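You operate a simulated robot arm through the tools that you are given. There is no shell and no other tool. Be economical: measure what you need, move in short steps, check, and stop when the job is done.

You are at the controls of a simulated robot arm. One attempt, no reset.

## Task
Set the desk calendar to the date on the date card.
Fine: leave the card where it is.

The check looks at the end state, three seconds after you hand in, the way a careful person would. Anything else that was tipped, shoved, dropped, spilled or broken makes it a failure.

## Robot
A 7-joint arm with a two-finger parallel gripper, fixed in place. Base frame: the origin is at the foot of the arm, x ahead of it, y to its left, z up; the work surface is at about z = 760. Units: mm, degrees, N and s.
With the tool pointing down near the work surface it reaches from about 300 to 700 mm from the base axis. Its first joint turns from -66.0 to 66.0 degrees. Payload 1.57 kg.
The TCP is the grasp point between the finger pads, 30 mm short of the fingertips. In the tool frame z runs along the fingers and y along their closing line. Largest opening 110 mm; finger width 24, thickness 12; the body of the gripper, 48 by 112 mm, starts 78 mm behind the TCP.
Orientation is told as [roll, pitch, yaw] about the base's x, y, z axes, in that order, counted from this pose: with the fingers straight down and closing along the base's y, the tool's x points along the base's -x, its y along +y and its z along -z.

## Interface
- The arm moves only by the tool step_arm. Its argument "moves" is a list that holds one entry, the list of rows, each a list of 7 numbers: the shift along the tool's x, y, z in units of 20 mm (1.0 is 20 mm), then the turn, a rotation vector about the tool's x, y, z in units of 5 degrees (1.0 is 5 degrees), then the opening in per cent of the stroke, from 0 (shut) to 100 (fully open). In form: [[[dx, dy, dz, rx, ry, rz, hand], ...]]. A call has 1 to 20 rows; each row shifts and turns the commanded pose from where the row before left it, along the tool's axes as they then stand. A call with a number of a shift or a turn outside -1 to 1 is refused whole. A row lasts 0.2 s, in which the tool goes at most 50 mm and 8.6 degrees; a call with a longer step from one row to the next is refused whole, and so is a gripper value outside its range. A pose out of reach is approached as far as the arm can. The call stops where the force on the tool passes 40 N (or 10 N more than at its start, if that is more) or the arm is blocked; 0.2 s more then pass. Each finger travels about 108 mm/s and halts on what it meets, pressing with about 26 N; the grip force reading is that of the motor and also rises with nothing between the fingers. The clock runs only during rows and for 0.2 s after the last one: add rows that do not move to give the fingers time. It gives the time, the measured TCP pose, the force on the tool (base axes), the opening and the grip force at its end, in the units of the frame above (readings bear some noise).
- Cameras (640 x 400 px; columns grow to the right, rows downward): "scene" is fixed at [162.4, -392.1, 1403.6]; the picture's right is [0.79, -0.61, 0.00], its down [-0.35, -0.46, -0.82] and it looks along [0.50, 0.64, -0.58] (base axes); focal length 373 px, centre (320, 200). "wrist" rides on the gripper at [70, 16, -141] in the tool frame; the picture's right is [-0.23, 0.97, 0.00], its down [-0.86, -0.20, -0.48] and it looks along [-0.47, -0.11, 0.88] (tool axes); focal length 222 px, centre (320, 200). There is no depth. A picture from a camera that has moved, and an enlarged one, comes with that camera's place and axes in the base frame and with its lens.
- grab_frame(camera): a new picture of that camera. No time passes.
- enlarge(camera, box): a new picture of the part [left, top, right, bottom] of that camera's present view, enlarged. No time passes.
- hand_in(): hands the job in; it is judged then, once.

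Go step by step. Nothing tells you positions but the pictures and the camera data: compare them with the known pose of the tool, close in by small moves and look again before you grip or let go. The budget is 120 turns and 84 pictures, counting those below and the enlarged ones. Unless the task says otherwise, let go and move clear before handing in, and close with one line.

The tools are called after "Emit:" as name(argument=value, ...) on one line, values as JSON. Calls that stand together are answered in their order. step_arm: Moves the arm, as the interface text tells. Its arguments: {"type":"object","properties":{"moves":{"type":"array","items":{"type":"array","items":{"type":"array","items":{"type":"number"}}}}},"required":["moves"]} The other tools are called the same way: grab_frame (camera) takes a picture; enlarge (camera, box) takes an enlarged picture of a part of a camera's view; hand_in () hands the job in.

At the start:

```text
t: 0.0
ee_pos: [424.3, 30.8, 1148.8]
ee_rot: [0.0, 0.0, 0.0]
force: [-0.6, 0.0, 0.0]
width: 110.0
finger_force: 0.1
```

scene: 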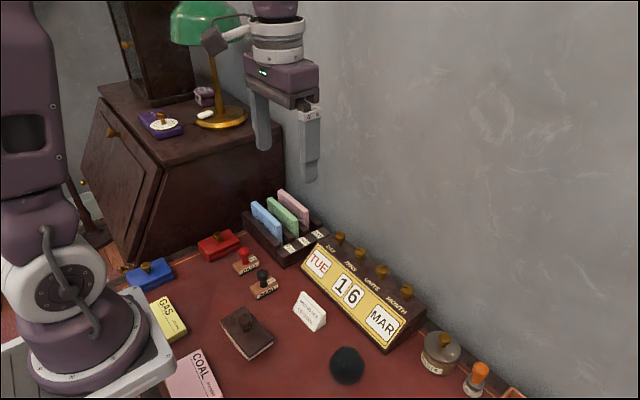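
wrist: 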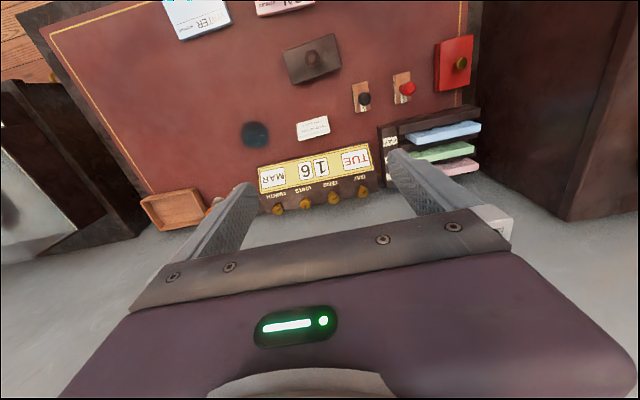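

I see a desk calendar with four knobs (day, tens, units, month) showing TUE 16 MAR, and a small white card in front of it. I'll zoom in on both.

Emit:
enlarge(camera="scene", box=[280, 280, 340, 340])

Emit:
enlarge(camera="scene", box=[290, 220, 450, 360])

Emit:
enlarge(camera="wrist", box=[230, 100, 400, 220])

```text
6.67 times, centred on (310, 310) of scene
camera zoom: at [162.4, -392.1, 1403.6], right [0.79, -0.61, 0.0], down [-0.35, -0.46, -0.82], along [0.5, 0.64, -0.58], focal length 2488 px, centre (387, -533)
```

zoom: 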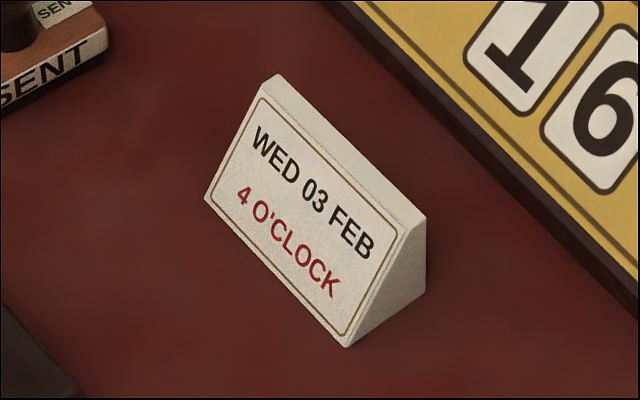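

```text
2.86 times, centred on (370, 290) of scene
camera zoom: at [162.4, -392.1, 1403.6], right [0.79, -0.61, 0.0], down [-0.35, -0.46, -0.82], along [0.5, 0.64, -0.58], focal length 1066 px, centre (177, -57)
```

zoom: 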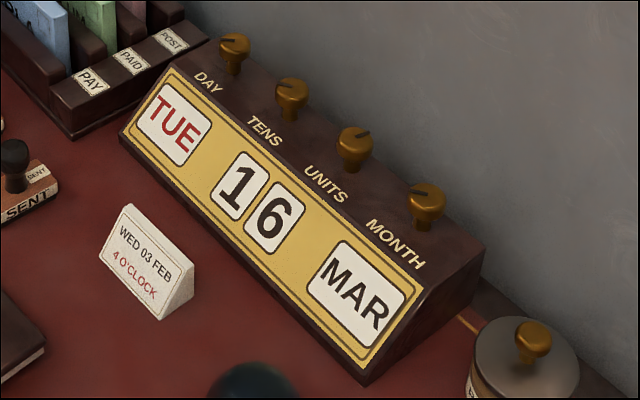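

```text
3.33 times, centred on (315, 160) of wrist
camera zoom: at [355.0, 47.1, 1291.7], right [0.23, 0.97, 0.0], down [0.86, -0.2, 0.48], along [0.47, -0.11, -0.88], focal length 740 px, centre (337, 333)
```

zoom: 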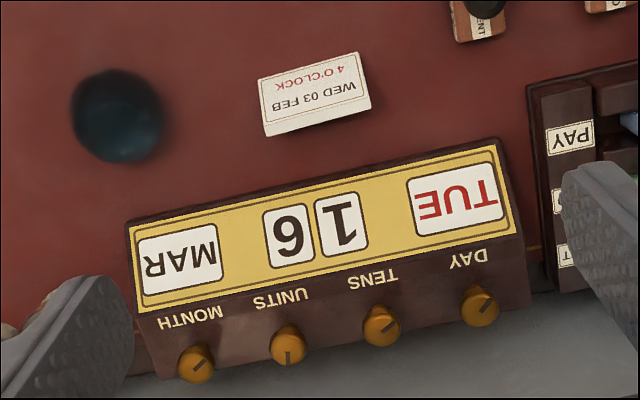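

The target is WED 03 FEB. The knobs come out at about x=598, y=90, 22, -45 and -112, with tops near z=842. I'll move closer to look at the wall clearance and the knob shape.

Emit:
step_arm(moves=[[[-0.85, -0.475, 0.93, 0, 0, 0, 45], [-0.85, -0.475, 0.93, 0, 0, 0, 45], [-0.85, -0.475, 0.93, 0, 0, 0, 45], [-0.85, -0.475, 0.93, 0, 0, 0, 45], [-0.85, -0.475, 0.93, 0, 0, 0, 45], [-0.85, -0.475, 0.93, 0, 0, 0, 45], [-0.85, -0.475, 0.93, 0, 0, 0, 45], [-0.85, -0.475, 0.93, 0, 0, 0, 45], [0, 0, 0, 0, 0, 0, 45]]])

Emit:
grab_frame(camera="wrist")

Emit:
grab_frame(camera="scene")

```text
t: 2.0
ee_pos: [561.0, -45.1, 1000.6]
ee_rot: [0.0, 0.0, 0.0]
force: [-0.1, -0.9, -0.8]
width: 49.5
finger_force: 0.0
```

```text
78 pictures are left
camera wrist: at [491.0, -28.3, 1142.7], right [0.23, 0.97, 0.0], down [0.85, -0.2, 0.48], along [0.47, -0.11, -0.88], focal length 222 px, centre (320, 200)
```

wrist: 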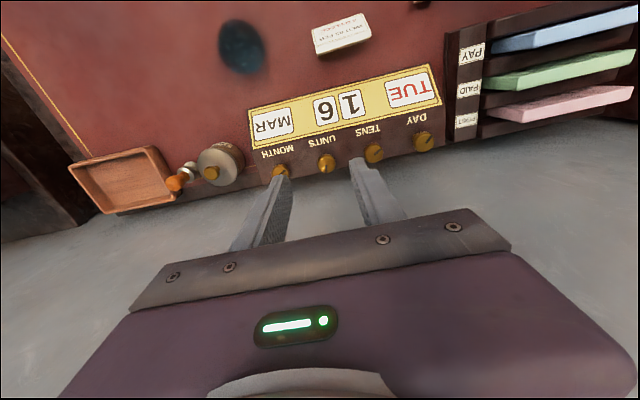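

```text
77 pictures are left
```

scene: 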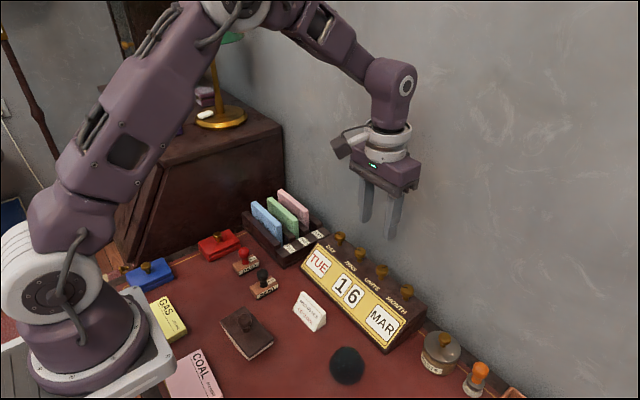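

Emit:
enlarge(camera="wrist", box=[240, 60, 480, 210])

Emit:
enlarge(camera="scene", box=[370, 240, 530, 340])

```text
2.67 times, centred on (360, 135) of wrist
camera zoom: at [491.0, -28.3, 1142.7], right [0.23, 0.97, 0.0], down [0.85, -0.2, 0.48], along [0.47, -0.11, -0.88], focal length 592 px, centre (213, 373)
```

zoom: 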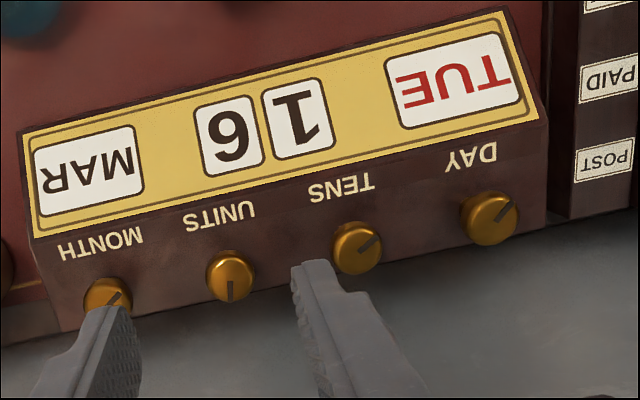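

```text
4.00 times, centred on (450, 290) of scene
camera zoom: at [162.4, -392.1, 1403.6], right [0.79, -0.61, 0.0], down [-0.35, -0.46, -0.82], along [0.5, 0.64, -0.58], focal length 1493 px, centre (-200, -160)
```

zoom: 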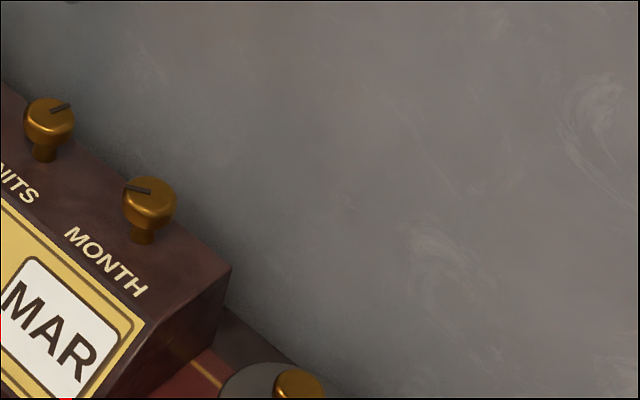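

I put the wall at about x=640, just behind the calendar, so I'll tilt the tool 20° away from it. Then I'll hover over the month knob.

Emit:
step_arm(moves=[[[0, 0, 0, 0, -1, 0, 45], [0, 0, 0, 0, -1, 0, 45], [0, 0, 0, 0, -1, 0, 45], [0, 0, 0, 0, -1, 0, 45], [0.026, -0.558, 0.839, 0, 0, 0, 45], [0.026, -0.558, 0.839, 0, 0, 0, 45], [0.026, -0.558, 0.839, 0, 0, 0, 45], [0.026, -0.558, 0.839, 0, 0, 0, 45], [0.026, -0.558, 0.839, 0, 0, 0, 45], [0.026, -0.558, 0.839, 0, 0, 0, 45], [0, 0, 0, 0, 0, 0, 45]]])

Emit:
grab_frame(camera="wrist")

Emit:
enlarge(camera="scene", box=[320, 180, 480, 340])

```text
t: 4.4
ee_pos: [591.4, -111.5, 905.3]
ee_rot: [0.0, -19.9, 0.0]
force: [-1.2, -0.7, 0.3]
width: 49.7
finger_force: 0.1
```

```text
74 pictures are left
camera wrist: at [478.2, -96.1, 1014.7], right [0.21, 0.97, 0.08], down [0.64, -0.2, 0.74], along [0.74, -0.11, -0.67], focal length 222 px, centre (320, 200)
```

wrist: 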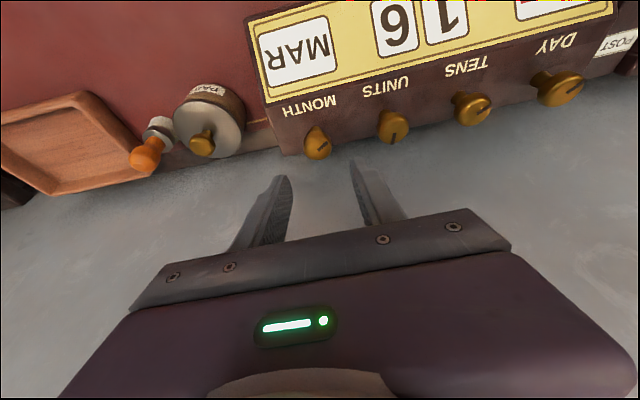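

```text
2.50 times, centred on (400, 260) of scene
camera zoom: at [162.4, -392.1, 1403.6], right [0.79, -0.61, 0.0], down [-0.35, -0.46, -0.82], along [0.5, 0.64, -0.58], focal length 933 px, centre (120, 50)
```

zoom: 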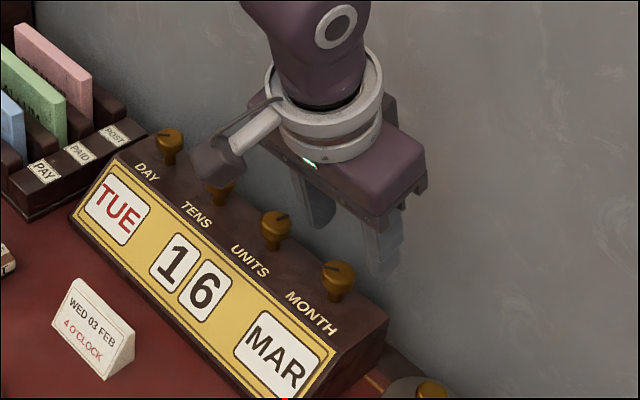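

The knob lines up between the fingers. I'll go straight down to TCP z≈855.

Emit:
step_arm(moves=[[[0.285, 0, 0.783, 0, 0, 0, 45], [0.285, 0, 0.783, 0, 0, 0, 45], [0.285, 0, 0.783, 0, 0, 0, 45], [0, 0, 0, 0, 0, 0, 45]]])

Emit:
grab_frame(camera="wrist")

Emit:
enlarge(camera="scene", box=[320, 210, 440, 330])

```text
t: 5.4
ee_pos: [591.7, -111.2, 854.5]
ee_rot: [0.0, -19.9, 0.0]
force: [-0.1, 0.1, -0.2]
width: 49.5
finger_force: 0.1
```

```text
72 pictures are left
camera wrist: at [478.2, -95.7, 964.5], right [0.21, 0.97, 0.08], down [0.64, -0.2, 0.74], along [0.74, -0.11, -0.67], focal length 222 px, centre (320, 200)
```

wrist: 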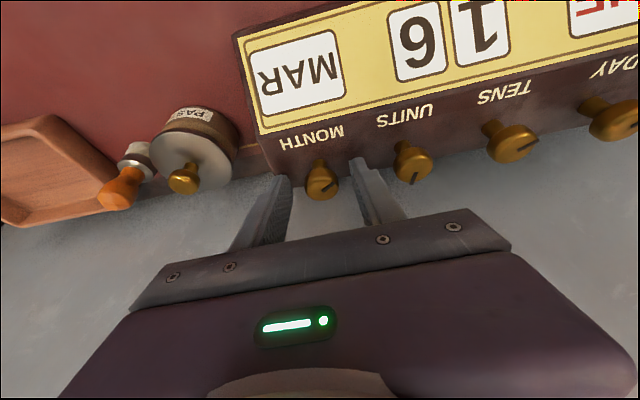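

```text
3.33 times, centred on (380, 270) of scene
camera zoom: at [162.4, -392.1, 1403.6], right [0.79, -0.61, 0.0], down [-0.35, -0.46, -0.82], along [0.5, 0.64, -0.58], focal length 1244 px, centre (120, -33)
```

zoom: 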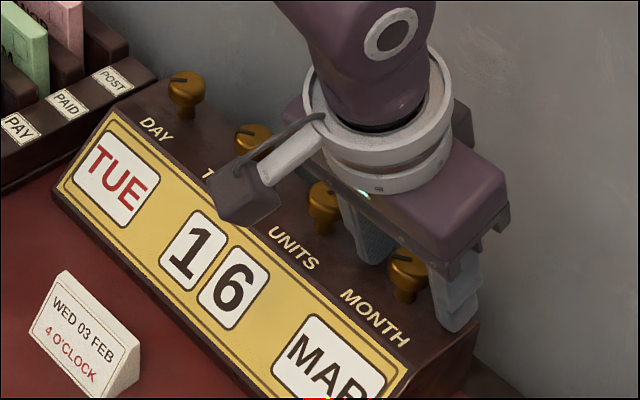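

The knob sits between the fingertips. I'll close and turn it a first +15° to learn the direction.

Emit:
step_arm(moves=[[[0, 0, 0, 0, 0, 0, 10], [0, 0, 0, 0, 0, 0, 10], [0, 0, 0, 0, 0, 0, 10]]])

Emit:
grab_frame(camera="wrist")

```text
t: 6.2
ee_pos: [591.9, -110.4, 855.1]
ee_rot: [0.1, -20.0, 0.2]
force: [1.9, 14.4, -1.1]
width: 25.5
finger_force: 36.8
```

```text
70 pictures are left
camera wrist: at [478.4, -94.5, 964.6], right [0.21, 0.97, 0.08], down [0.64, -0.2, 0.74], along [0.74, -0.11, -0.67], focal length 222 px, centre (320, 200)
```

wrist: 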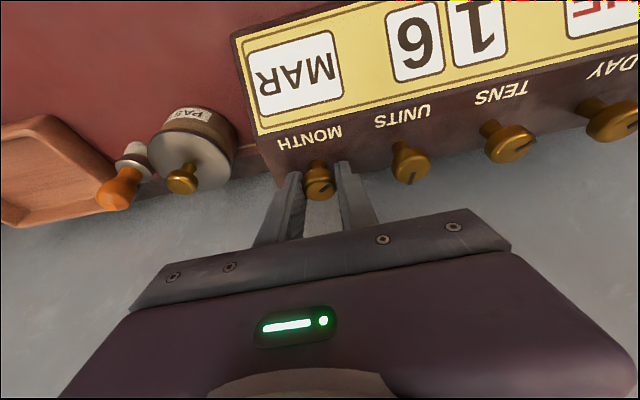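

Emit:
step_arm(moves=[[[0, 0.075, 0, 0, 0, 0, 10], [0, -0.027, 0, -0.342, 0, -0.94, 10], [0, -0.027, 0, -0.342, 0, -0.94, 10], [0, -0.027, 0, -0.342, 0, -0.94, 10], [0, 0, 0, 0, 0, 0, 10]]])

Emit:
grab_frame(camera="wrist")

Emit:
enlarge(camera="scene", box=[300, 230, 440, 350])

```text
t: 7.4
ee_pos: [591.8, -110.4, 854.9]
ee_rot: [-0.1, -20.0, 15.1]
force: [0.1, 22.8, 5.3]
width: 25.5
finger_force: 36.4
```

```text
69 pictures are left
camera wrist: at [478.1, -125.1, 964.5], right [-0.05, 1.0, 0.08], down [0.67, -0.03, 0.74], along [0.74, 0.09, -0.67], focal length 222 px, centre (320, 200)
```

wrist: 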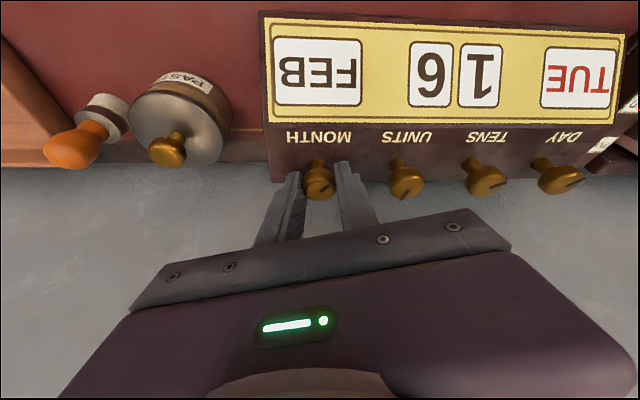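

```text
3.33 times, centred on (370, 290) of scene
camera zoom: at [162.3, -391.5, 1403.8], right [0.79, -0.61, 0.0], down [-0.35, -0.46, -0.81], along [0.5, 0.64, -0.58], focal length 1244 px, centre (153, -100)
```

zoom: 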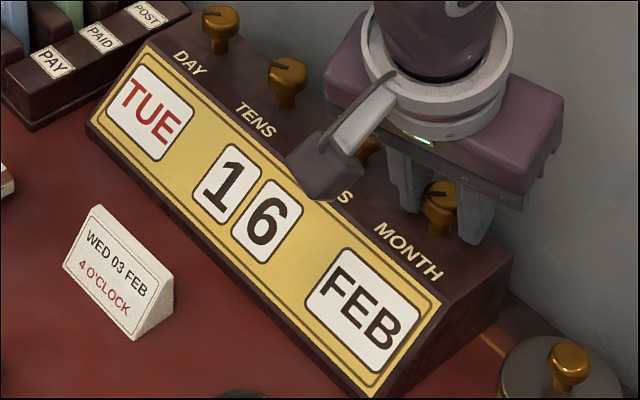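

Counter-clockwise steps the month backward, and it already shows FEB. I'll relieve the side force, finish the full 30° detent, then release.

Emit:
step_arm(moves=[[[0, 0.1, 0, 0, 0, 0, 10], [0, 0, 0, -0.342, 0, -0.94, 10], [0, 0, 0, -0.342, 0, -0.94, 10], [0, 0, 0, 0, 0, 0, 10]]])

Emit:
enlarge(camera="scene", box=[300, 230, 440, 350])

```text
t: 8.4
ee_pos: [592.4, -110.3, 854.7]
ee_rot: [-0.1, -19.9, 25.0]
force: [11.3, 6.7, -6.7]
width: 25.4
finger_force: 37.0
```

```text
3.33 times, centred on (370, 290) of scene
camera zoom: at [162.8, -391.9, 1403.6], right [0.79, -0.61, 0.0], down [-0.36, -0.46, -0.81], along [0.5, 0.64, -0.58], focal length 1244 px, centre (153, -100)
```

zoom: 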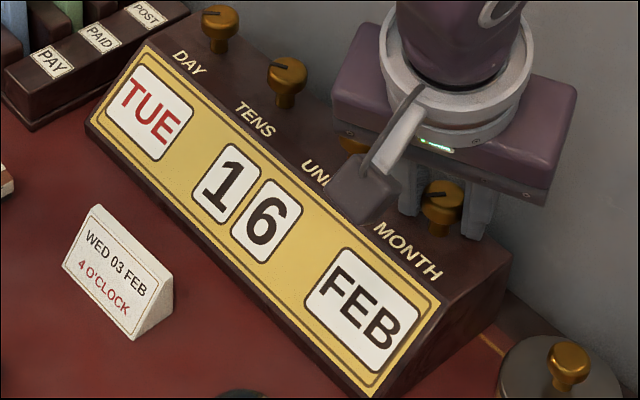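

Emit:
step_arm(moves=[[[0, 0, 0, -0.342, 0, -0.94, 10], [0, 0, 0, 0, 0, 0, 10], [0, 0, 0, 0, 0, 0, 45], [0, 0, 0, 0, 0, 0, 45]]])

Emit:
enlarge(camera="scene", box=[300, 230, 440, 350])

Emit:
grab_frame(camera="wrist")

```text
t: 9.4
ee_pos: [591.5, -111.6, 854.4]
ee_rot: [0.1, -19.8, 30.0]
force: [-0.2, -1.4, -0.8]
width: 49.5
finger_force: 0.1
```

```text
3.33 times, centred on (370, 290) of scene
camera zoom: at [162.4, -392.1, 1403.6], right [0.79, -0.61, 0.0], down [-0.35, -0.46, -0.82], along [0.5, 0.64, -0.58], focal length 1244 px, centre (153, -100)
```

zoom: 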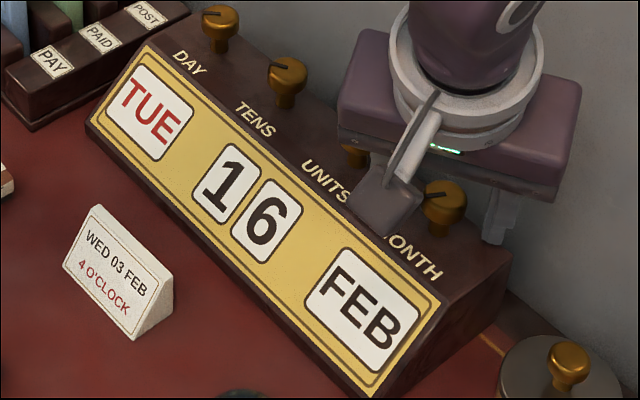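

```text
65 pictures are left
camera wrist: at [485.0, -153.9, 964.5], right [-0.3, 0.95, 0.08], down [0.65, 0.15, 0.74], along [0.69, 0.27, -0.67], focal length 222 px, centre (320, 200)
```

wrist: 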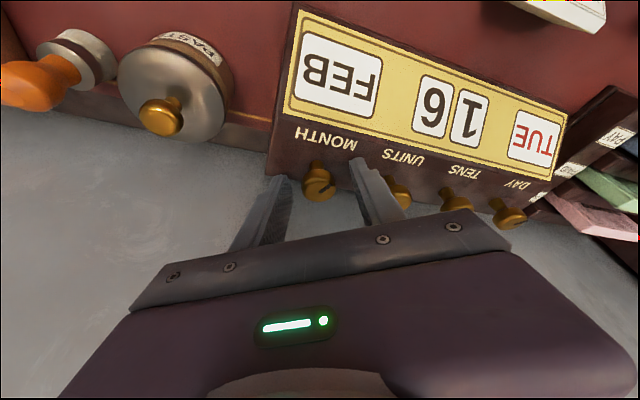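

FEB holds. Next I'll lift, go to the units knob and pre-turn to yaw -36°, ready for a 72° counter-clockwise stroke.

Emit:
step_arm(moves=[[[-0.285, 0, -0.783, 0, 0, 0, 45], [-0.285, 0, -0.783, 0, 0, 0, 45], [-0.285, 0, -0.783, 0, 0, 0, 45], [0, 0, 0, 0.342, 0, 0.94, 45], [0, 0, 0, 0.342, 0, 0.94, 45], [0, 0, 0, 0.342, 0, 0.94, 45], [0, 0, 0, 0.342, 0, 0.94, 45], [0, 0, 0, 0.342, 0, 0.94, 45], [0, 0, 0, 0.342, 0, 0.94, 45], [-0.012, 0.87, 0.004, 0, 0, 0, 45], [-0.012, 0.87, 0.004, 0, 0, 0, 45], [-0.012, 0.87, 0.004, 0, 0, 0, 45], [-0.012, 0.87, 0.004, 0, 0, 0, 45], [0, 0, 0, 0.352, 0, 0.967, 45], [0, 0, 0, 0.352, 0, 0.967, 45], [0, 0, 0, 0.352, 0, 0.967, 45], [0, 0, 0, 0.352, 0, 0.967, 45], [0, 0, 0, 0.352, 0, 0.967, 45], [0, 0, 0, 0.352, 0, 0.967, 45], [0, 0, 0, 0.352, 0, 0.967, 45]]])

Emit:
grab_frame(camera="wrist")

Emit:
enlarge(camera="scene", box=[280, 180, 460, 360])

```text
t: 13.6
ee_pos: [591.0, -40.3, 905.6]
ee_rot: [-0.1, -20.0, -36.1]
force: [0.1, -0.2, -0.2]
width: 49.5
finger_force: 0.1
```

```text
64 pictures are left
camera wrist: at [510.5, 39.0, 1014.7], right [0.75, 0.66, 0.08], down [0.4, -0.54, 0.74], along [0.53, -0.52, -0.67], focal length 222 px, centre (320, 200)
```

wrist: 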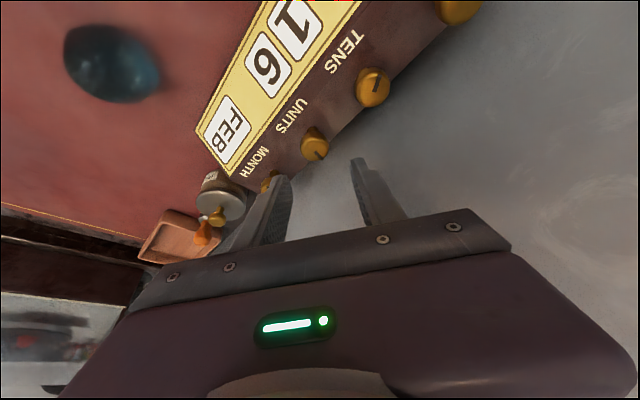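

```text
2.22 times, centred on (370, 270) of scene
camera zoom: at [162.4, -392.1, 1403.7], right [0.79, -0.61, 0.0], down [-0.35, -0.46, -0.82], along [0.5, 0.64, -0.58], focal length 829 px, centre (209, 44)
```

zoom: 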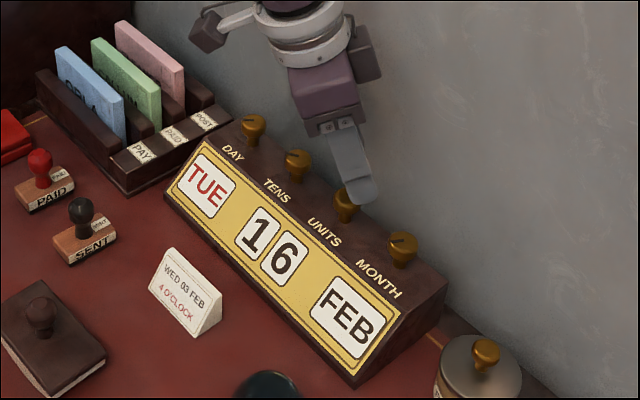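

The units knob lines up on the tool axis. I'll descend and grip.

Emit:
step_arm(moves=[[[0.285, 0, 0.783, 0, 0, 0, 45], [0.285, 0, 0.783, 0, 0, 0, 45], [0.285, 0, 0.783, 0, 0, 0, 45], [0, 0, 0, 0, 0, 0, 45], [0, 0, 0, 0, 0, 0, 10], [0, 0, 0, 0, 0, 0, 10], [0, 0, 0, 0, 0, 0, 10]]])

Emit:
grab_frame(camera="wrist")

```text
t: 15.2
ee_pos: [592.8, -41.7, 853.7]
ee_rot: [-0.1, -20.0, -36.0]
force: [-7.1, -12.9, -1.8]
width: 25.5
finger_force: 37.3
```

```text
62 pictures are left
camera wrist: at [510.3, 38.4, 963.7], right [0.75, 0.66, 0.08], down [0.4, -0.54, 0.74], along [0.53, -0.52, -0.67], focal length 222 px, centre (320, 200)
```

wrist: 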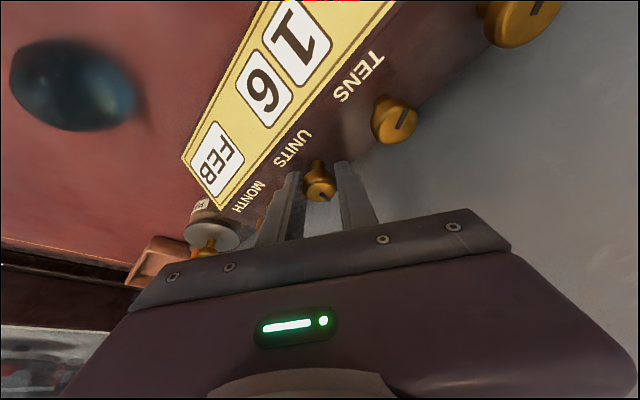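

Emit:
step_arm(moves=[[[0, -0.05, 0, 0, 0, 0, 10], [0, -0.02, 0, -0.342, 0, -0.94, 10], [0, -0.02, 0, -0.342, 0, -0.94, 10], [0, -0.02, 0, -0.342, 0, -0.94, 10], [0, -0.02, 0, -0.342, 0, -0.94, 10], [0, -0.02, 0, -0.342, 0, -0.94, 10], [0, 0, 0, 0, 0, 0, 10]]])

Emit:
grab_frame(camera="wrist")

```text
t: 16.8
ee_pos: [591.5, -43.6, 853.4]
ee_rot: [0.1, -20.1, -10.9]
force: [10.3, -0.5, -28.2]
width: 25.2
finger_force: 36.5
```

```text
61 pictures are left
camera wrist: at [483.4, -5.6, 964.0], right [0.39, 0.92, 0.08], down [0.59, -0.32, 0.74], along [0.7, -0.25, -0.67], focal length 222 px, centre (320, 200)
```

wrist: 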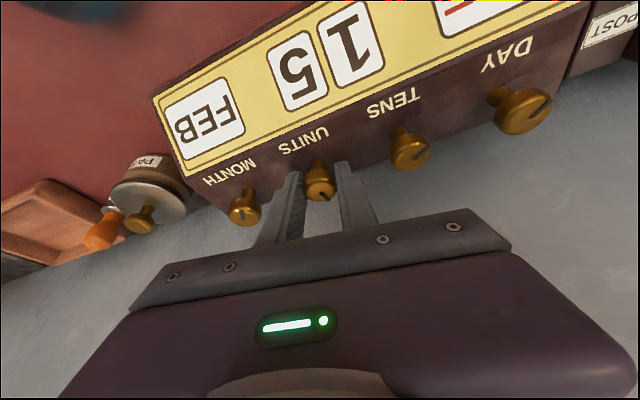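

Units now shows 5. I'll ease the vertical pull by 1 mm and carry on turning.

Emit:
step_arm(moves=[[[0.017, 0, 0.047, 0, 0, 0, 10], [0, -0.02, 0, -0.342, 0, -0.94, 10], [0, -0.02, 0, -0.342, 0, -0.94, 10], [0, -0.02, 0, -0.342, 0, -0.94, 10], [0, 0, 0, 0, 0, 0, 10]]])

```text
t: 18.0
ee_pos: [591.3, -43.4, 854.1]
ee_rot: [0.0, -20.1, 4.2]
force: [-5.8, 13.4, 12.6]
width: 25.5
finger_force: 36.4
```

Emit:
step_arm(moves=[[[0, 0.02, 0, -0.342, 0, -0.94, 10], [0, 0, 0, -0.342, 0, -0.94, 10], [0, 0, 0, -0.342, 0, -0.94, 10], [0, 0, 0, 0, 0, 0, 10]]])

Emit:
grab_frame(camera="wrist")

```text
t: 19.0
ee_pos: [591.2, -44.9, 854.7]
ee_rot: [-0.1, -20.3, 19.1]
force: [14.1, 7.2, 0.8]
width: 25.6
finger_force: 37.0
```

```text
60 pictures are left
camera wrist: at [478.8, -65.9, 963.5], right [-0.12, 0.99, 0.08], down [0.67, 0.02, 0.74], along [0.74, 0.14, -0.66], focal length 222 px, centre (320, 200)
```

wrist: 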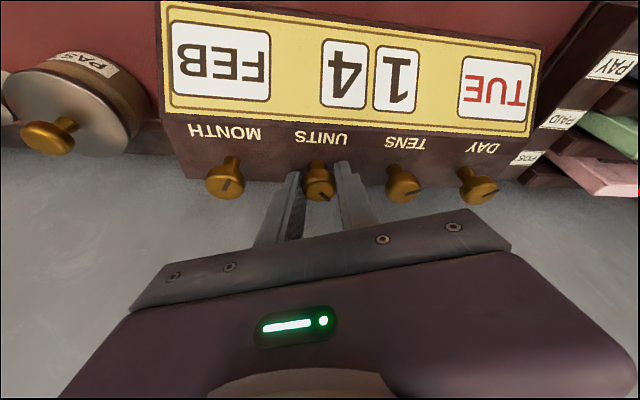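

Now it reads 4. I'll continue to the full 72° at yaw 36°, then release.

Emit:
step_arm(moves=[[[0, 0.01, 0, -0.342, 0, -0.94, 10], [0, 0, 0, -0.342, 0, -0.94, 10], [0, 0, 0, -0.342, 0, -0.94, 10], [0, 0, 0, -0.137, 0, -0.376, 10], [0, 0, 0, 0, 0, 0, 10], [0, 0, 0, 0, 0, 0, 45], [0, 0, 0, 0, 0, 0, 45], [0, 0, 0, 0, 0, 0, 45]]])

Emit:
grab_frame(camera="wrist")

```text
t: 20.8
ee_pos: [590.3, -45.2, 853.9]
ee_rot: [0.0, -20.0, 36.1]
force: [-0.1, -0.9, -0.5]
width: 48.8
finger_force: 0.2
```

```text
59 pictures are left
camera wrist: at [489.2, -99.1, 962.9], right [-0.4, 0.91, 0.08], down [0.63, 0.22, 0.74], along [0.66, 0.34, -0.67], focal length 222 px, centre (320, 200)
```

wrist: 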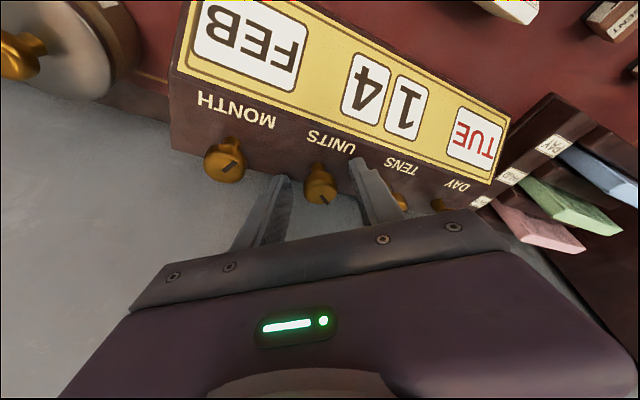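

Emit:
step_arm(moves=[[[0, 0.0135, 0, 0.336, 0, 0.923, 45], [0, 0.0135, 0, 0.336, 0, 0.923, 45], [0, 0.0135, 0, 0.336, 0, 0.923, 45], [0, 0.0135, 0, 0.336, 0, 0.923, 45], [0, 0.0135, 0, 0.336, 0, 0.923, 45], [0, 0.0135, 0, 0.336, 0, 0.923, 45], [0, 0.0135, 0, 0.336, 0, 0.923, 45], [0, 0.0135, 0, 0.336, 0, 0.923, 45], [0, 0.0135, 0, 0.336, 0, 0.923, 45], [0, 0.0135, 0, 0.336, 0, 0.923, 45], [0, 0.0135, 0, 0.336, 0, 0.923, 45], [0, 0, 0, 0, 0, 0, 10], [0, 0, 0, 0, 0, 0, 10], [0, 0, 0, 0, 0, 0, 10]]])

Emit:
grab_frame(camera="wrist")

```text
t: 23.8
ee_pos: [590.3, -41.9, 853.6]
ee_rot: [0.0, -20.0, -18.1]
force: [-3.9, -10.1, 1.9]
width: 25.5
finger_force: 36.7
```

```text
58 pictures are left
camera wrist: at [487.7, 8.8, 963.2], right [0.51, 0.86, 0.08], down [0.55, -0.39, 0.74], along [0.67, -0.33, -0.67], focal length 222 px, centre (320, 200)
```

wrist: 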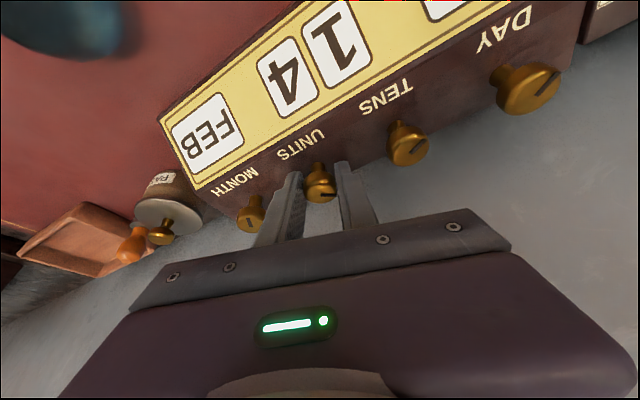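

Gripped again. I'll turn +36° in small rows, easing the side force as I go.

Emit:
step_arm(moves=[[[0, -0.04, 0, -0.342, 0, -0.94, 10], [0, -0.02, 0, -0.342, 0, -0.94, 10], [0, -0.015, 0, -0.342, 0, -0.94, 10], [0, -0.015, 0, -0.342, 0, -0.94, 10], [0, 0, 0, 0, 0, 0, 10]]])

Emit:
step_arm(moves=[[[0, -0.01, 0, -0.342, 0, -0.94, 10], [0, -0.01, 0, -0.342, 0, -0.94, 10], [0, -0.01, 0, -0.342, 0, -0.94, 10], [0, 0, 0, -0.068, 0, -0.188, 10], [0, 0, 0, 0, 0, 0, 10]]])

Emit:
grab_frame(camera="wrist")

```text
t: 25.0
ee_pos: [589.8, -42.8, 853.5]
ee_rot: [0.0, -20.0, 2.1]
force: [5.4, -12.3, -12.5]
width: 25.5
finger_force: 36.6
```

```text
t: 26.2
ee_pos: [590.7, -44.1, 853.4]
ee_rot: [-0.1, -19.9, 17.9]
force: [8.8, -23.8, -16.5]
width: 25.7
finger_force: 36.7
```

```text
57 pictures are left
camera wrist: at [477.4, -63.9, 963.6], right [-0.1, 0.99, 0.08], down [0.67, 0.01, 0.74], along [0.74, 0.12, -0.67], focal length 222 px, centre (320, 200)
```

wrist: 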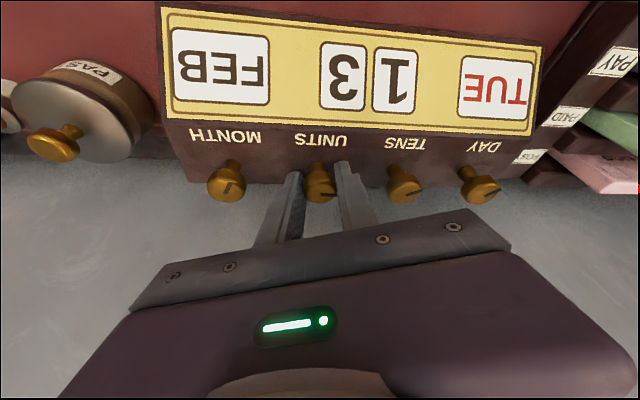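

Units reads 3. I'll release, lift and go to the tens knob at yaw -36°.

Emit:
step_arm(moves=[[[0, 0, 0, 0, 0, 0, 45], [0, 0, 0, 0, 0, 0, 45], [-0.285, 0, -0.783, 0, 0, 0, 45], [-0.285, 0, -0.783, 0, 0, 0, 45], [-0.285, 0, -0.783, 0, 0, 0, 45], [0, 0, 0, 0.342, 0, 0.94, 45], [0, 0, 0, 0.342, 0, 0.94, 45], [0, 0, 0, 0.342, 0, 0.94, 45], [0, 0, 0, 0.205, 0, 0.564, 45], [0, 0.87, 0, 0, 0, 0, 45], [0, 0.87, 0, 0, 0, 0, 45], [0, 0.87, 0, 0, 0, 0, 45], [0, 0.87, 0, 0, 0, 0, 45], [0, 0, 0, 0.352, 0, 0.967, 45], [0, 0, 0, 0.352, 0, 0.967, 45], [0, 0, 0, 0.352, 0, 0.967, 45], [0, 0, 0, 0.352, 0, 0.967, 45], [0, 0, 0, 0.352, 0, 0.967, 45], [0, 0, 0, 0.352, 0, 0.967, 45], [0, 0, 0, 0.352, 0, 0.967, 45]]])

Emit:
grab_frame(camera="wrist")

Emit:
enlarge(camera="scene", box=[260, 180, 440, 360])

```text
t: 30.4
ee_pos: [590.5, 26.3, 904.2]
ee_rot: [0.0, -20.1, -36.0]
force: [-0.3, -0.3, -0.2]
width: 49.6
finger_force: 0.0
```

```text
56 pictures are left
camera wrist: at [508.7, 106.2, 1013.9], right [0.75, 0.66, 0.08], down [0.4, -0.54, 0.74], along [0.53, -0.52, -0.67], focal length 222 px, centre (320, 200)
```

wrist: 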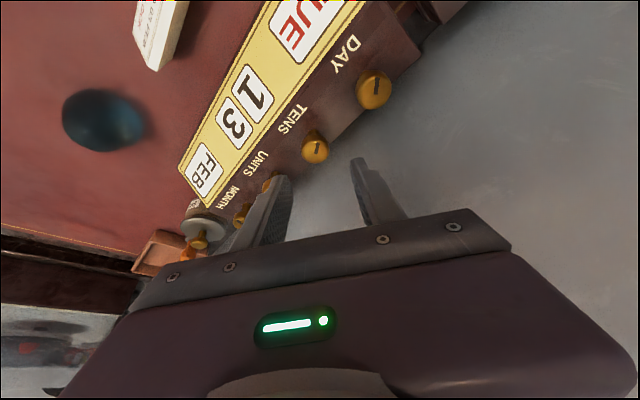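

```text
2.22 times, centred on (350, 270) of scene
camera zoom: at [162.4, -392.1, 1403.6], right [0.79, -0.61, 0.0], down [-0.35, -0.46, -0.82], along [0.5, 0.64, -0.58], focal length 829 px, centre (253, 44)
```

zoom: 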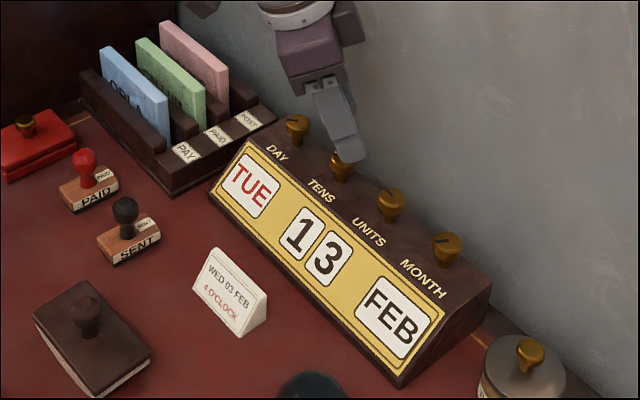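

Emit:
step_arm(moves=[[[0.285, 0, 0.783, 0, 0, 0, 45], [0.285, 0, 0.783, 0, 0, 0, 45], [0.285, 0, 0.783, 0, 0, 0, 45], [0, 0, 0, 0, 0, 0, 45], [0, 0, 0, 0, 0, 0, 10], [0, 0, 0, 0, 0, 0, 10], [0, 0, 0, 0, 0, 0, 10]]])

Emit:
grab_frame(camera="wrist")

```text
t: 32.0
ee_pos: [589.7, 26.7, 854.4]
ee_rot: [0.0, -20.0, -36.0]
force: [-5.0, -5.7, -2.6]
width: 25.4
finger_force: 36.4
```

```text
54 pictures are left
camera wrist: at [507.8, 106.1, 964.0], right [0.75, 0.66, 0.08], down [0.4, -0.54, 0.74], along [0.53, -0.52, -0.67], focal length 222 px, centre (320, 200)
```

wrist: 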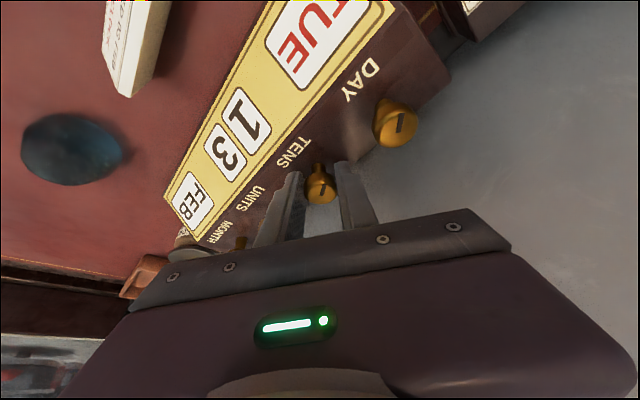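

Good, low force. Turning the tens knob counter-clockwise by 20°, then checking.

Emit:
step_arm(moves=[[[0, -0.03, 0, -0.342, 0, -0.94, 10], [0, -0.02, 0, -0.342, 0, -0.94, 10], [0, -0.02, 0, -0.342, 0, -0.94, 10], [0, -0.02, 0, -0.342, 0, -0.94, 10], [0, 0, 0, 0, 0, 0, 10]]])

Emit:
grab_frame(camera="wrist")

```text
t: 33.2
ee_pos: [588.1, 24.5, 853.7]
ee_rot: [0.0, -20.0, -16.1]
force: [-11.4, -7.3, 1.2]
width: 25.1
finger_force: 36.7
```

```text
53 pictures are left
camera wrist: at [484.3, 71.2, 964.0], right [0.47, 0.88, 0.08], down [0.56, -0.37, 0.74], along [0.68, -0.31, -0.67], focal length 222 px, centre (320, 200)
```

wrist: 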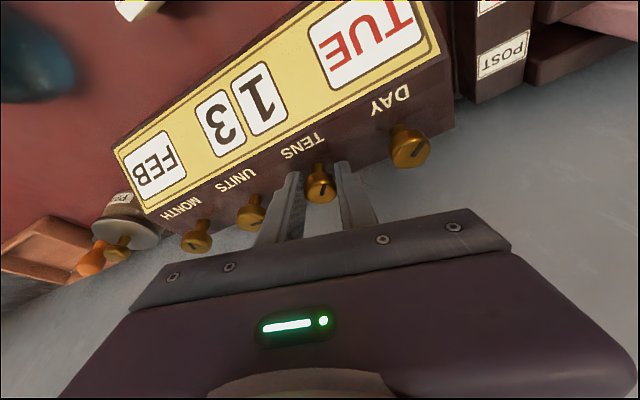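

Emit:
step_arm(moves=[[[0, -0.03, 0, -0.342, 0, -0.94, 10], [0, -0.02, 0, -0.342, 0, -0.94, 10], [0, -0.02, 0, -0.342, 0, -0.94, 10], [0, -0.01, 0, -0.342, 0, -0.94, 10], [0, 0, 0, 0, 0, 0, 10]]])

Emit:
grab_frame(camera="wrist")

```text
t: 34.4
ee_pos: [588.9, 23.2, 854.4]
ee_rot: [-0.1, -19.9, 4.0]
force: [-17.0, -12.0, 7.7]
width: 25.2
finger_force: 36.4
```

```text
52 pictures are left
camera wrist: at [474.5, 30.7, 964.0], right [0.15, 0.99, 0.08], down [0.65, -0.15, 0.74], along [0.74, -0.06, -0.67], focal length 222 px, centre (320, 200)
```

wrist: 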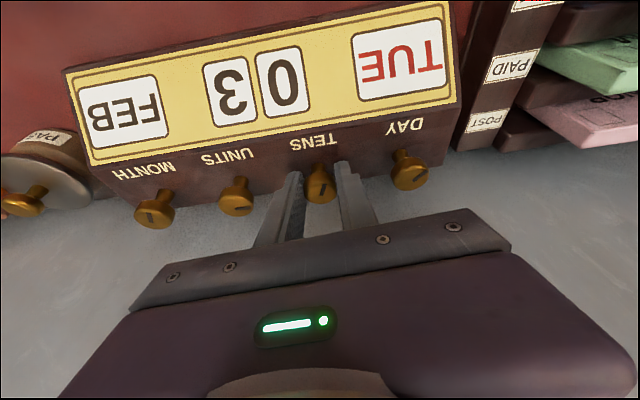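

Tens now reads 0. I'll compare the knob pointers to work out the detent angle.

Emit:
enlarge(camera="wrist", box=[120, 120, 440, 240])

```text
2.00 times, centred on (280, 180) of wrist
camera zoom: at [474.5, 30.7, 964.0], right [0.15, 0.99, 0.08], down [0.65, -0.15, 0.74], along [0.74, -0.06, -0.67], focal length 444 px, centre (400, 240)
```

zoom: 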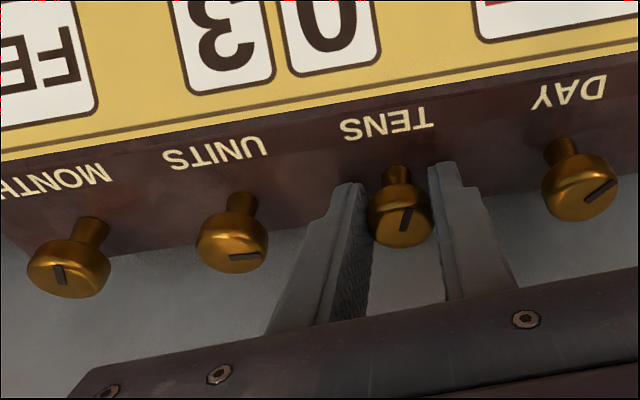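

Emit:
step_arm(moves=[[[0, 0, 0, 0, 0, 0, 45], [0, 0, 0, 0, 0, 0, 45], [0, 0, 0, 0, 0, 0, 45]]])

Emit:
enlarge(camera="wrist", box=[280, 150, 360, 210])

Emit:
enlarge(camera="wrist", box=[120, 150, 280, 240])

```text
t: 35.2
ee_pos: [588.8, 24.5, 852.8]
ee_rot: [0.0, -20.0, 4.0]
force: [0.7, 0.7, -1.0]
width: 49.5
finger_force: 0.0
```

```text
6.67 times, centred on (320, 180) of wrist
camera zoom: at [475.2, 31.6, 963.8], right [0.14, 0.99, 0.08], down [0.65, -0.15, 0.74], along [0.74, -0.06, -0.67], focal length 1481 px, centre (320, 333)
```

zoom: 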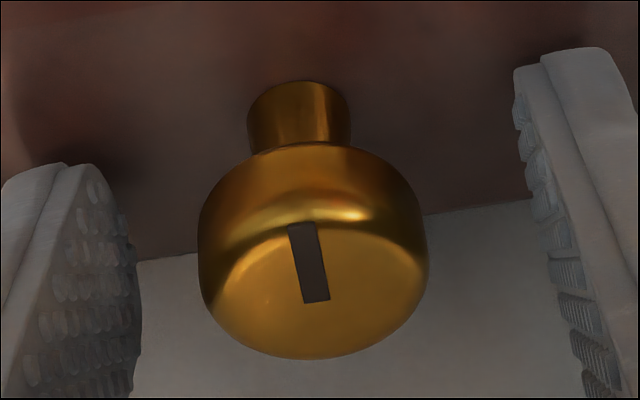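

```text
4.00 times, centred on (200, 195) of wrist
camera zoom: at [475.2, 31.6, 963.8], right [0.14, 0.99, 0.08], down [0.65, -0.15, 0.74], along [0.74, -0.06, -0.67], focal length 888 px, centre (800, 220)
```

zoom: 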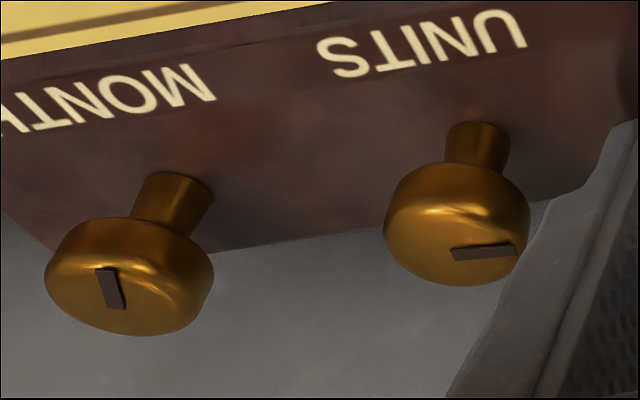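

On release the knob snapped onto a detent (pointer to the front), so detents centre themselves. Next I'll go to the day knob, pre-turned to yaw +26° for a clockwise step.

Emit:
step_arm(moves=[[[-0.285, 0, -0.783, 0, 0, 0, 45], [-0.285, 0, -0.783, 0, 0, 0, 45], [-0.285, 0, -0.783, 0, 0, 0, 45], [0, 0, 0, 0.274, 0, 0.752, 45], [-0.024, 0.794, 0.009, 0, 0, 0, 45], [-0.024, 0.794, 0.009, 0, 0, 0, 45], [-0.024, 0.794, 0.009, 0, 0, 0, 45], [-0.024, 0.794, 0.009, 0, 0, 0, 45], [0, 0, 0, -0.356, 0, -0.978, 45], [0, 0, 0, -0.356, 0, -0.978, 45], [0, 0, 0, -0.356, 0, -0.978, 45], [0, 0, 0, -0.356, 0, -0.978, 45], [0, 0, 0, -0.356, 0, -0.978, 45], [0, 0, 0, 0, 0, 0, 45]]])

Emit:
grab_frame(camera="wrist")

Emit:
enlarge(camera="scene", box=[230, 150, 440, 360])

```text
t: 38.2
ee_pos: [590.7, 86.6, 903.0]
ee_rot: [0.0, -20.0, 26.1]
force: [-0.9, 0.8, 0.1]
width: 49.6
finger_force: 0.1
```

```text
48 pictures are left
camera wrist: at [481.8, 51.2, 1013.7], right [-0.24, 0.97, 0.08], down [0.66, 0.1, 0.74], along [0.71, 0.23, -0.67], focal length 222 px, centre (320, 200)
```

wrist: 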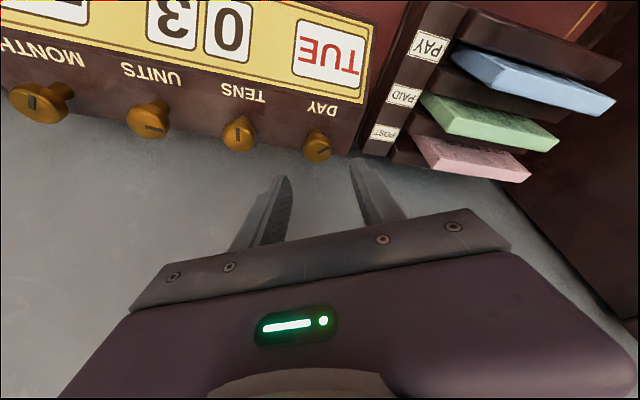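

```text
1.90 times, centred on (335, 255) of scene
camera zoom: at [162.4, -392.1, 1403.6], right [0.79, -0.61, 0.0], down [-0.35, -0.46, -0.82], along [0.5, 0.64, -0.58], focal length 711 px, centre (291, 95)
```

zoom: 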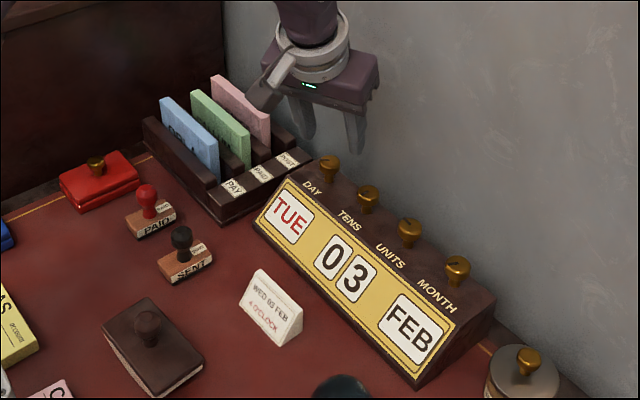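

Clear of the card rack. I'll narrow the opening slightly, descend on the day knob and grip.

Emit:
step_arm(moves=[[[0, 0.05, 0, 0, 0, 0, 38], [0.285, 0, 0.783, 0, 0, 0, 38], [0.285, 0, 0.783, 0, 0, 0, 38], [0.274, 0, 0.752, 0, 0, 0, 38], [0, 0, 0, 0, 0, 0, 38], [0, 0, 0, 0, 0, 0, 10], [0, 0, 0, 0, 0, 0, 10]]])

Emit:
grab_frame(camera="wrist")

Emit:
enlarge(camera="scene", box=[230, 150, 440, 360])

```text
t: 39.8
ee_pos: [590.4, 86.9, 852.9]
ee_rot: [0.0, -19.9, 25.9]
force: [1.6, 1.8, -2.1]
width: 25.3
finger_force: 37.2
```

```text
46 pictures are left
camera wrist: at [481.6, 52.7, 963.4], right [-0.24, 0.97, 0.08], down [0.66, 0.1, 0.74], along [0.71, 0.23, -0.67], focal length 222 px, centre (320, 200)
```

wrist: 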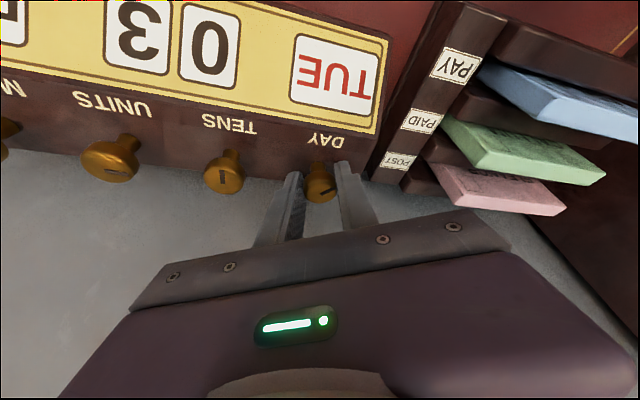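

```text
1.90 times, centred on (335, 255) of scene
camera zoom: at [162.5, -392.0, 1403.7], right [0.79, -0.61, 0.0], down [-0.35, -0.46, -0.82], along [0.5, 0.64, -0.58], focal length 711 px, centre (291, 95)
```

zoom: 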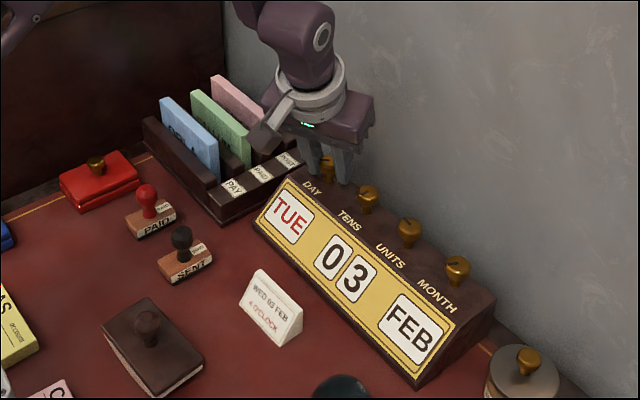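

Emit:
step_arm(moves=[[[0, 0.02, 0, 0.342, 0, 0.94, 10], [0, 0.02, 0, 0.342, 0, 0.94, 10], [0, 0.02, 0, 0.342, 0, 0.94, 10], [0, 0.02, 0, 0.342, 0, 0.94, 10], [0, 0.02, 0, 0.342, 0, 0.94, 10], [0, 0.02, 0, 0.342, 0, 0.94, 10], [0, 0, 0, 0, 0, 0, 10]]])

Emit:
enlarge(camera="scene", box=[230, 150, 440, 360])

```text
t: 41.4
ee_pos: [590.2, 90.2, 853.9]
ee_rot: [0.0, -20.0, -4.1]
force: [6.9, -2.6, -14.3]
width: 25.4
finger_force: 36.8
```

```text
1.90 times, centred on (335, 255) of scene
camera zoom: at [162.8, -392.1, 1403.6], right [0.79, -0.61, 0.0], down [-0.36, -0.46, -0.82], along [0.5, 0.64, -0.58], focal length 711 px, centre (291, 95)
```

zoom: 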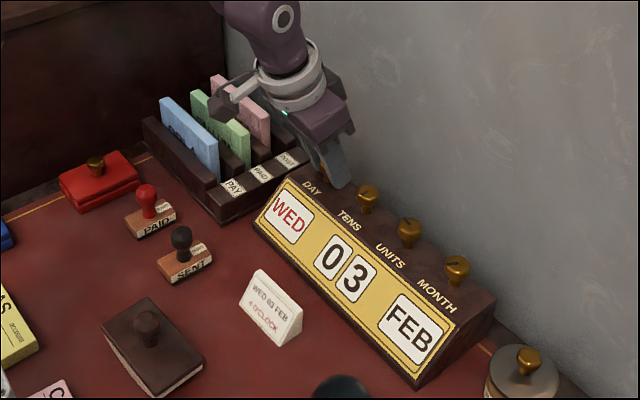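

WED is showing. I'll add 15° more toward the detent centre, release, lift and back away.

Emit:
step_arm(moves=[[[0, 0.02, 0, 0.342, 0, 0.94, 10], [0, 0.02, 0, 0.342, 0, 0.94, 10], [0, 0.02, 0, 0.342, 0, 0.94, 10], [0, 0, 0, 0, 0, 0, 10], [0, 0, 0, 0, 0, 0, 38], [0, 0, 0, 0, 0, 0, 38], [-0.285, 0, -0.783, 0, 0, 0, 38], [-0.285, 0, -0.783, 0, 0, 0, 38], [-0.285, 0, -0.783, 0, 0, 0, 38], [-0.285, 0, -0.783, 0, 0, 0, 38], [0, 0, -1, 0, 0, 0, 38], [0, 0, -1, 0, 0, 0, 38], [0, 0, -1, 0, 0, 0, 38], [0, 0, -1, 0, 0, 0, 38], [0, 0, -1, 0, 0, 0, 38], [0, 0, -1, 0, 0, 0, 38], [0, 0, 0, 0, 0, 0, 38]]])

Emit:
enlarge(camera="scene", box=[280, 210, 450, 360])

Emit:
grab_frame(camera="scene")

Emit:
grab_frame(camera="wrist")

```text
t: 45.0
ee_pos: [552.2, 105.6, 1033.2]
ee_rot: [0.0, -20.0, -19.0]
force: [0.0, -0.9, -0.2]
width: 41.7
finger_force: 0.0
```

```text
2.67 times, centred on (365, 285) of scene
camera zoom: at [162.4, -392.1, 1403.6], right [0.79, -0.61, 0.0], down [-0.35, -0.46, -0.82], along [0.5, 0.64, -0.58], focal length 995 px, centre (200, -27)
```

zoom: 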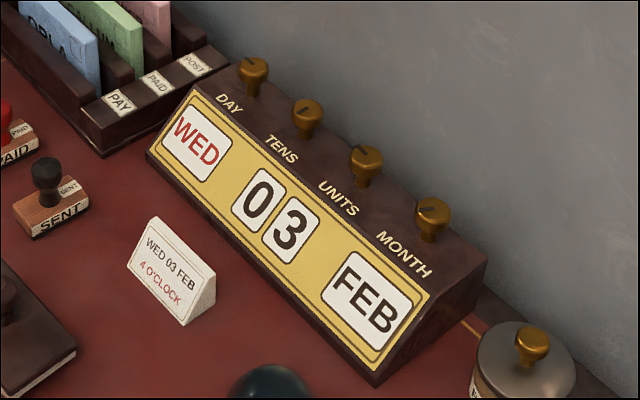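

```text
42 pictures are left
```

scene: 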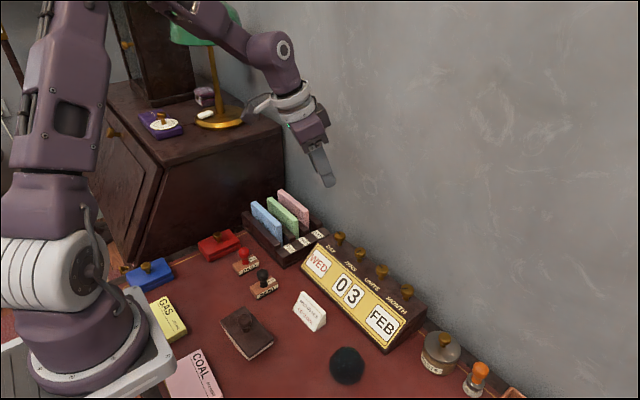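

```text
41 pictures are left
camera wrist: at [449.9, 157.4, 1143.7], right [0.52, 0.85, 0.08], down [0.54, -0.4, 0.74], along [0.66, -0.34, -0.67], focal length 222 px, centre (320, 200)
```

wrist: 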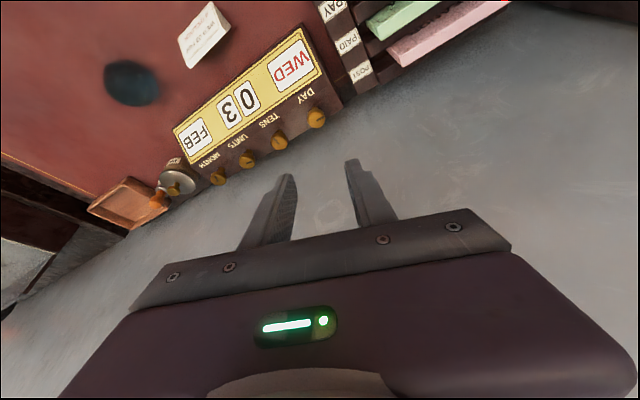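

The calendar reads WED 03 FEB, matching the card. The arm is clear and nothing else looks disturbed, so I'm handing in.

Emit:
hand_in()

```text
The job is handed in.
```

The desk calendar now reads WED 03 FEB, matching the date card, which I left where it was; the arm is clear of the desk and the job is handed in.
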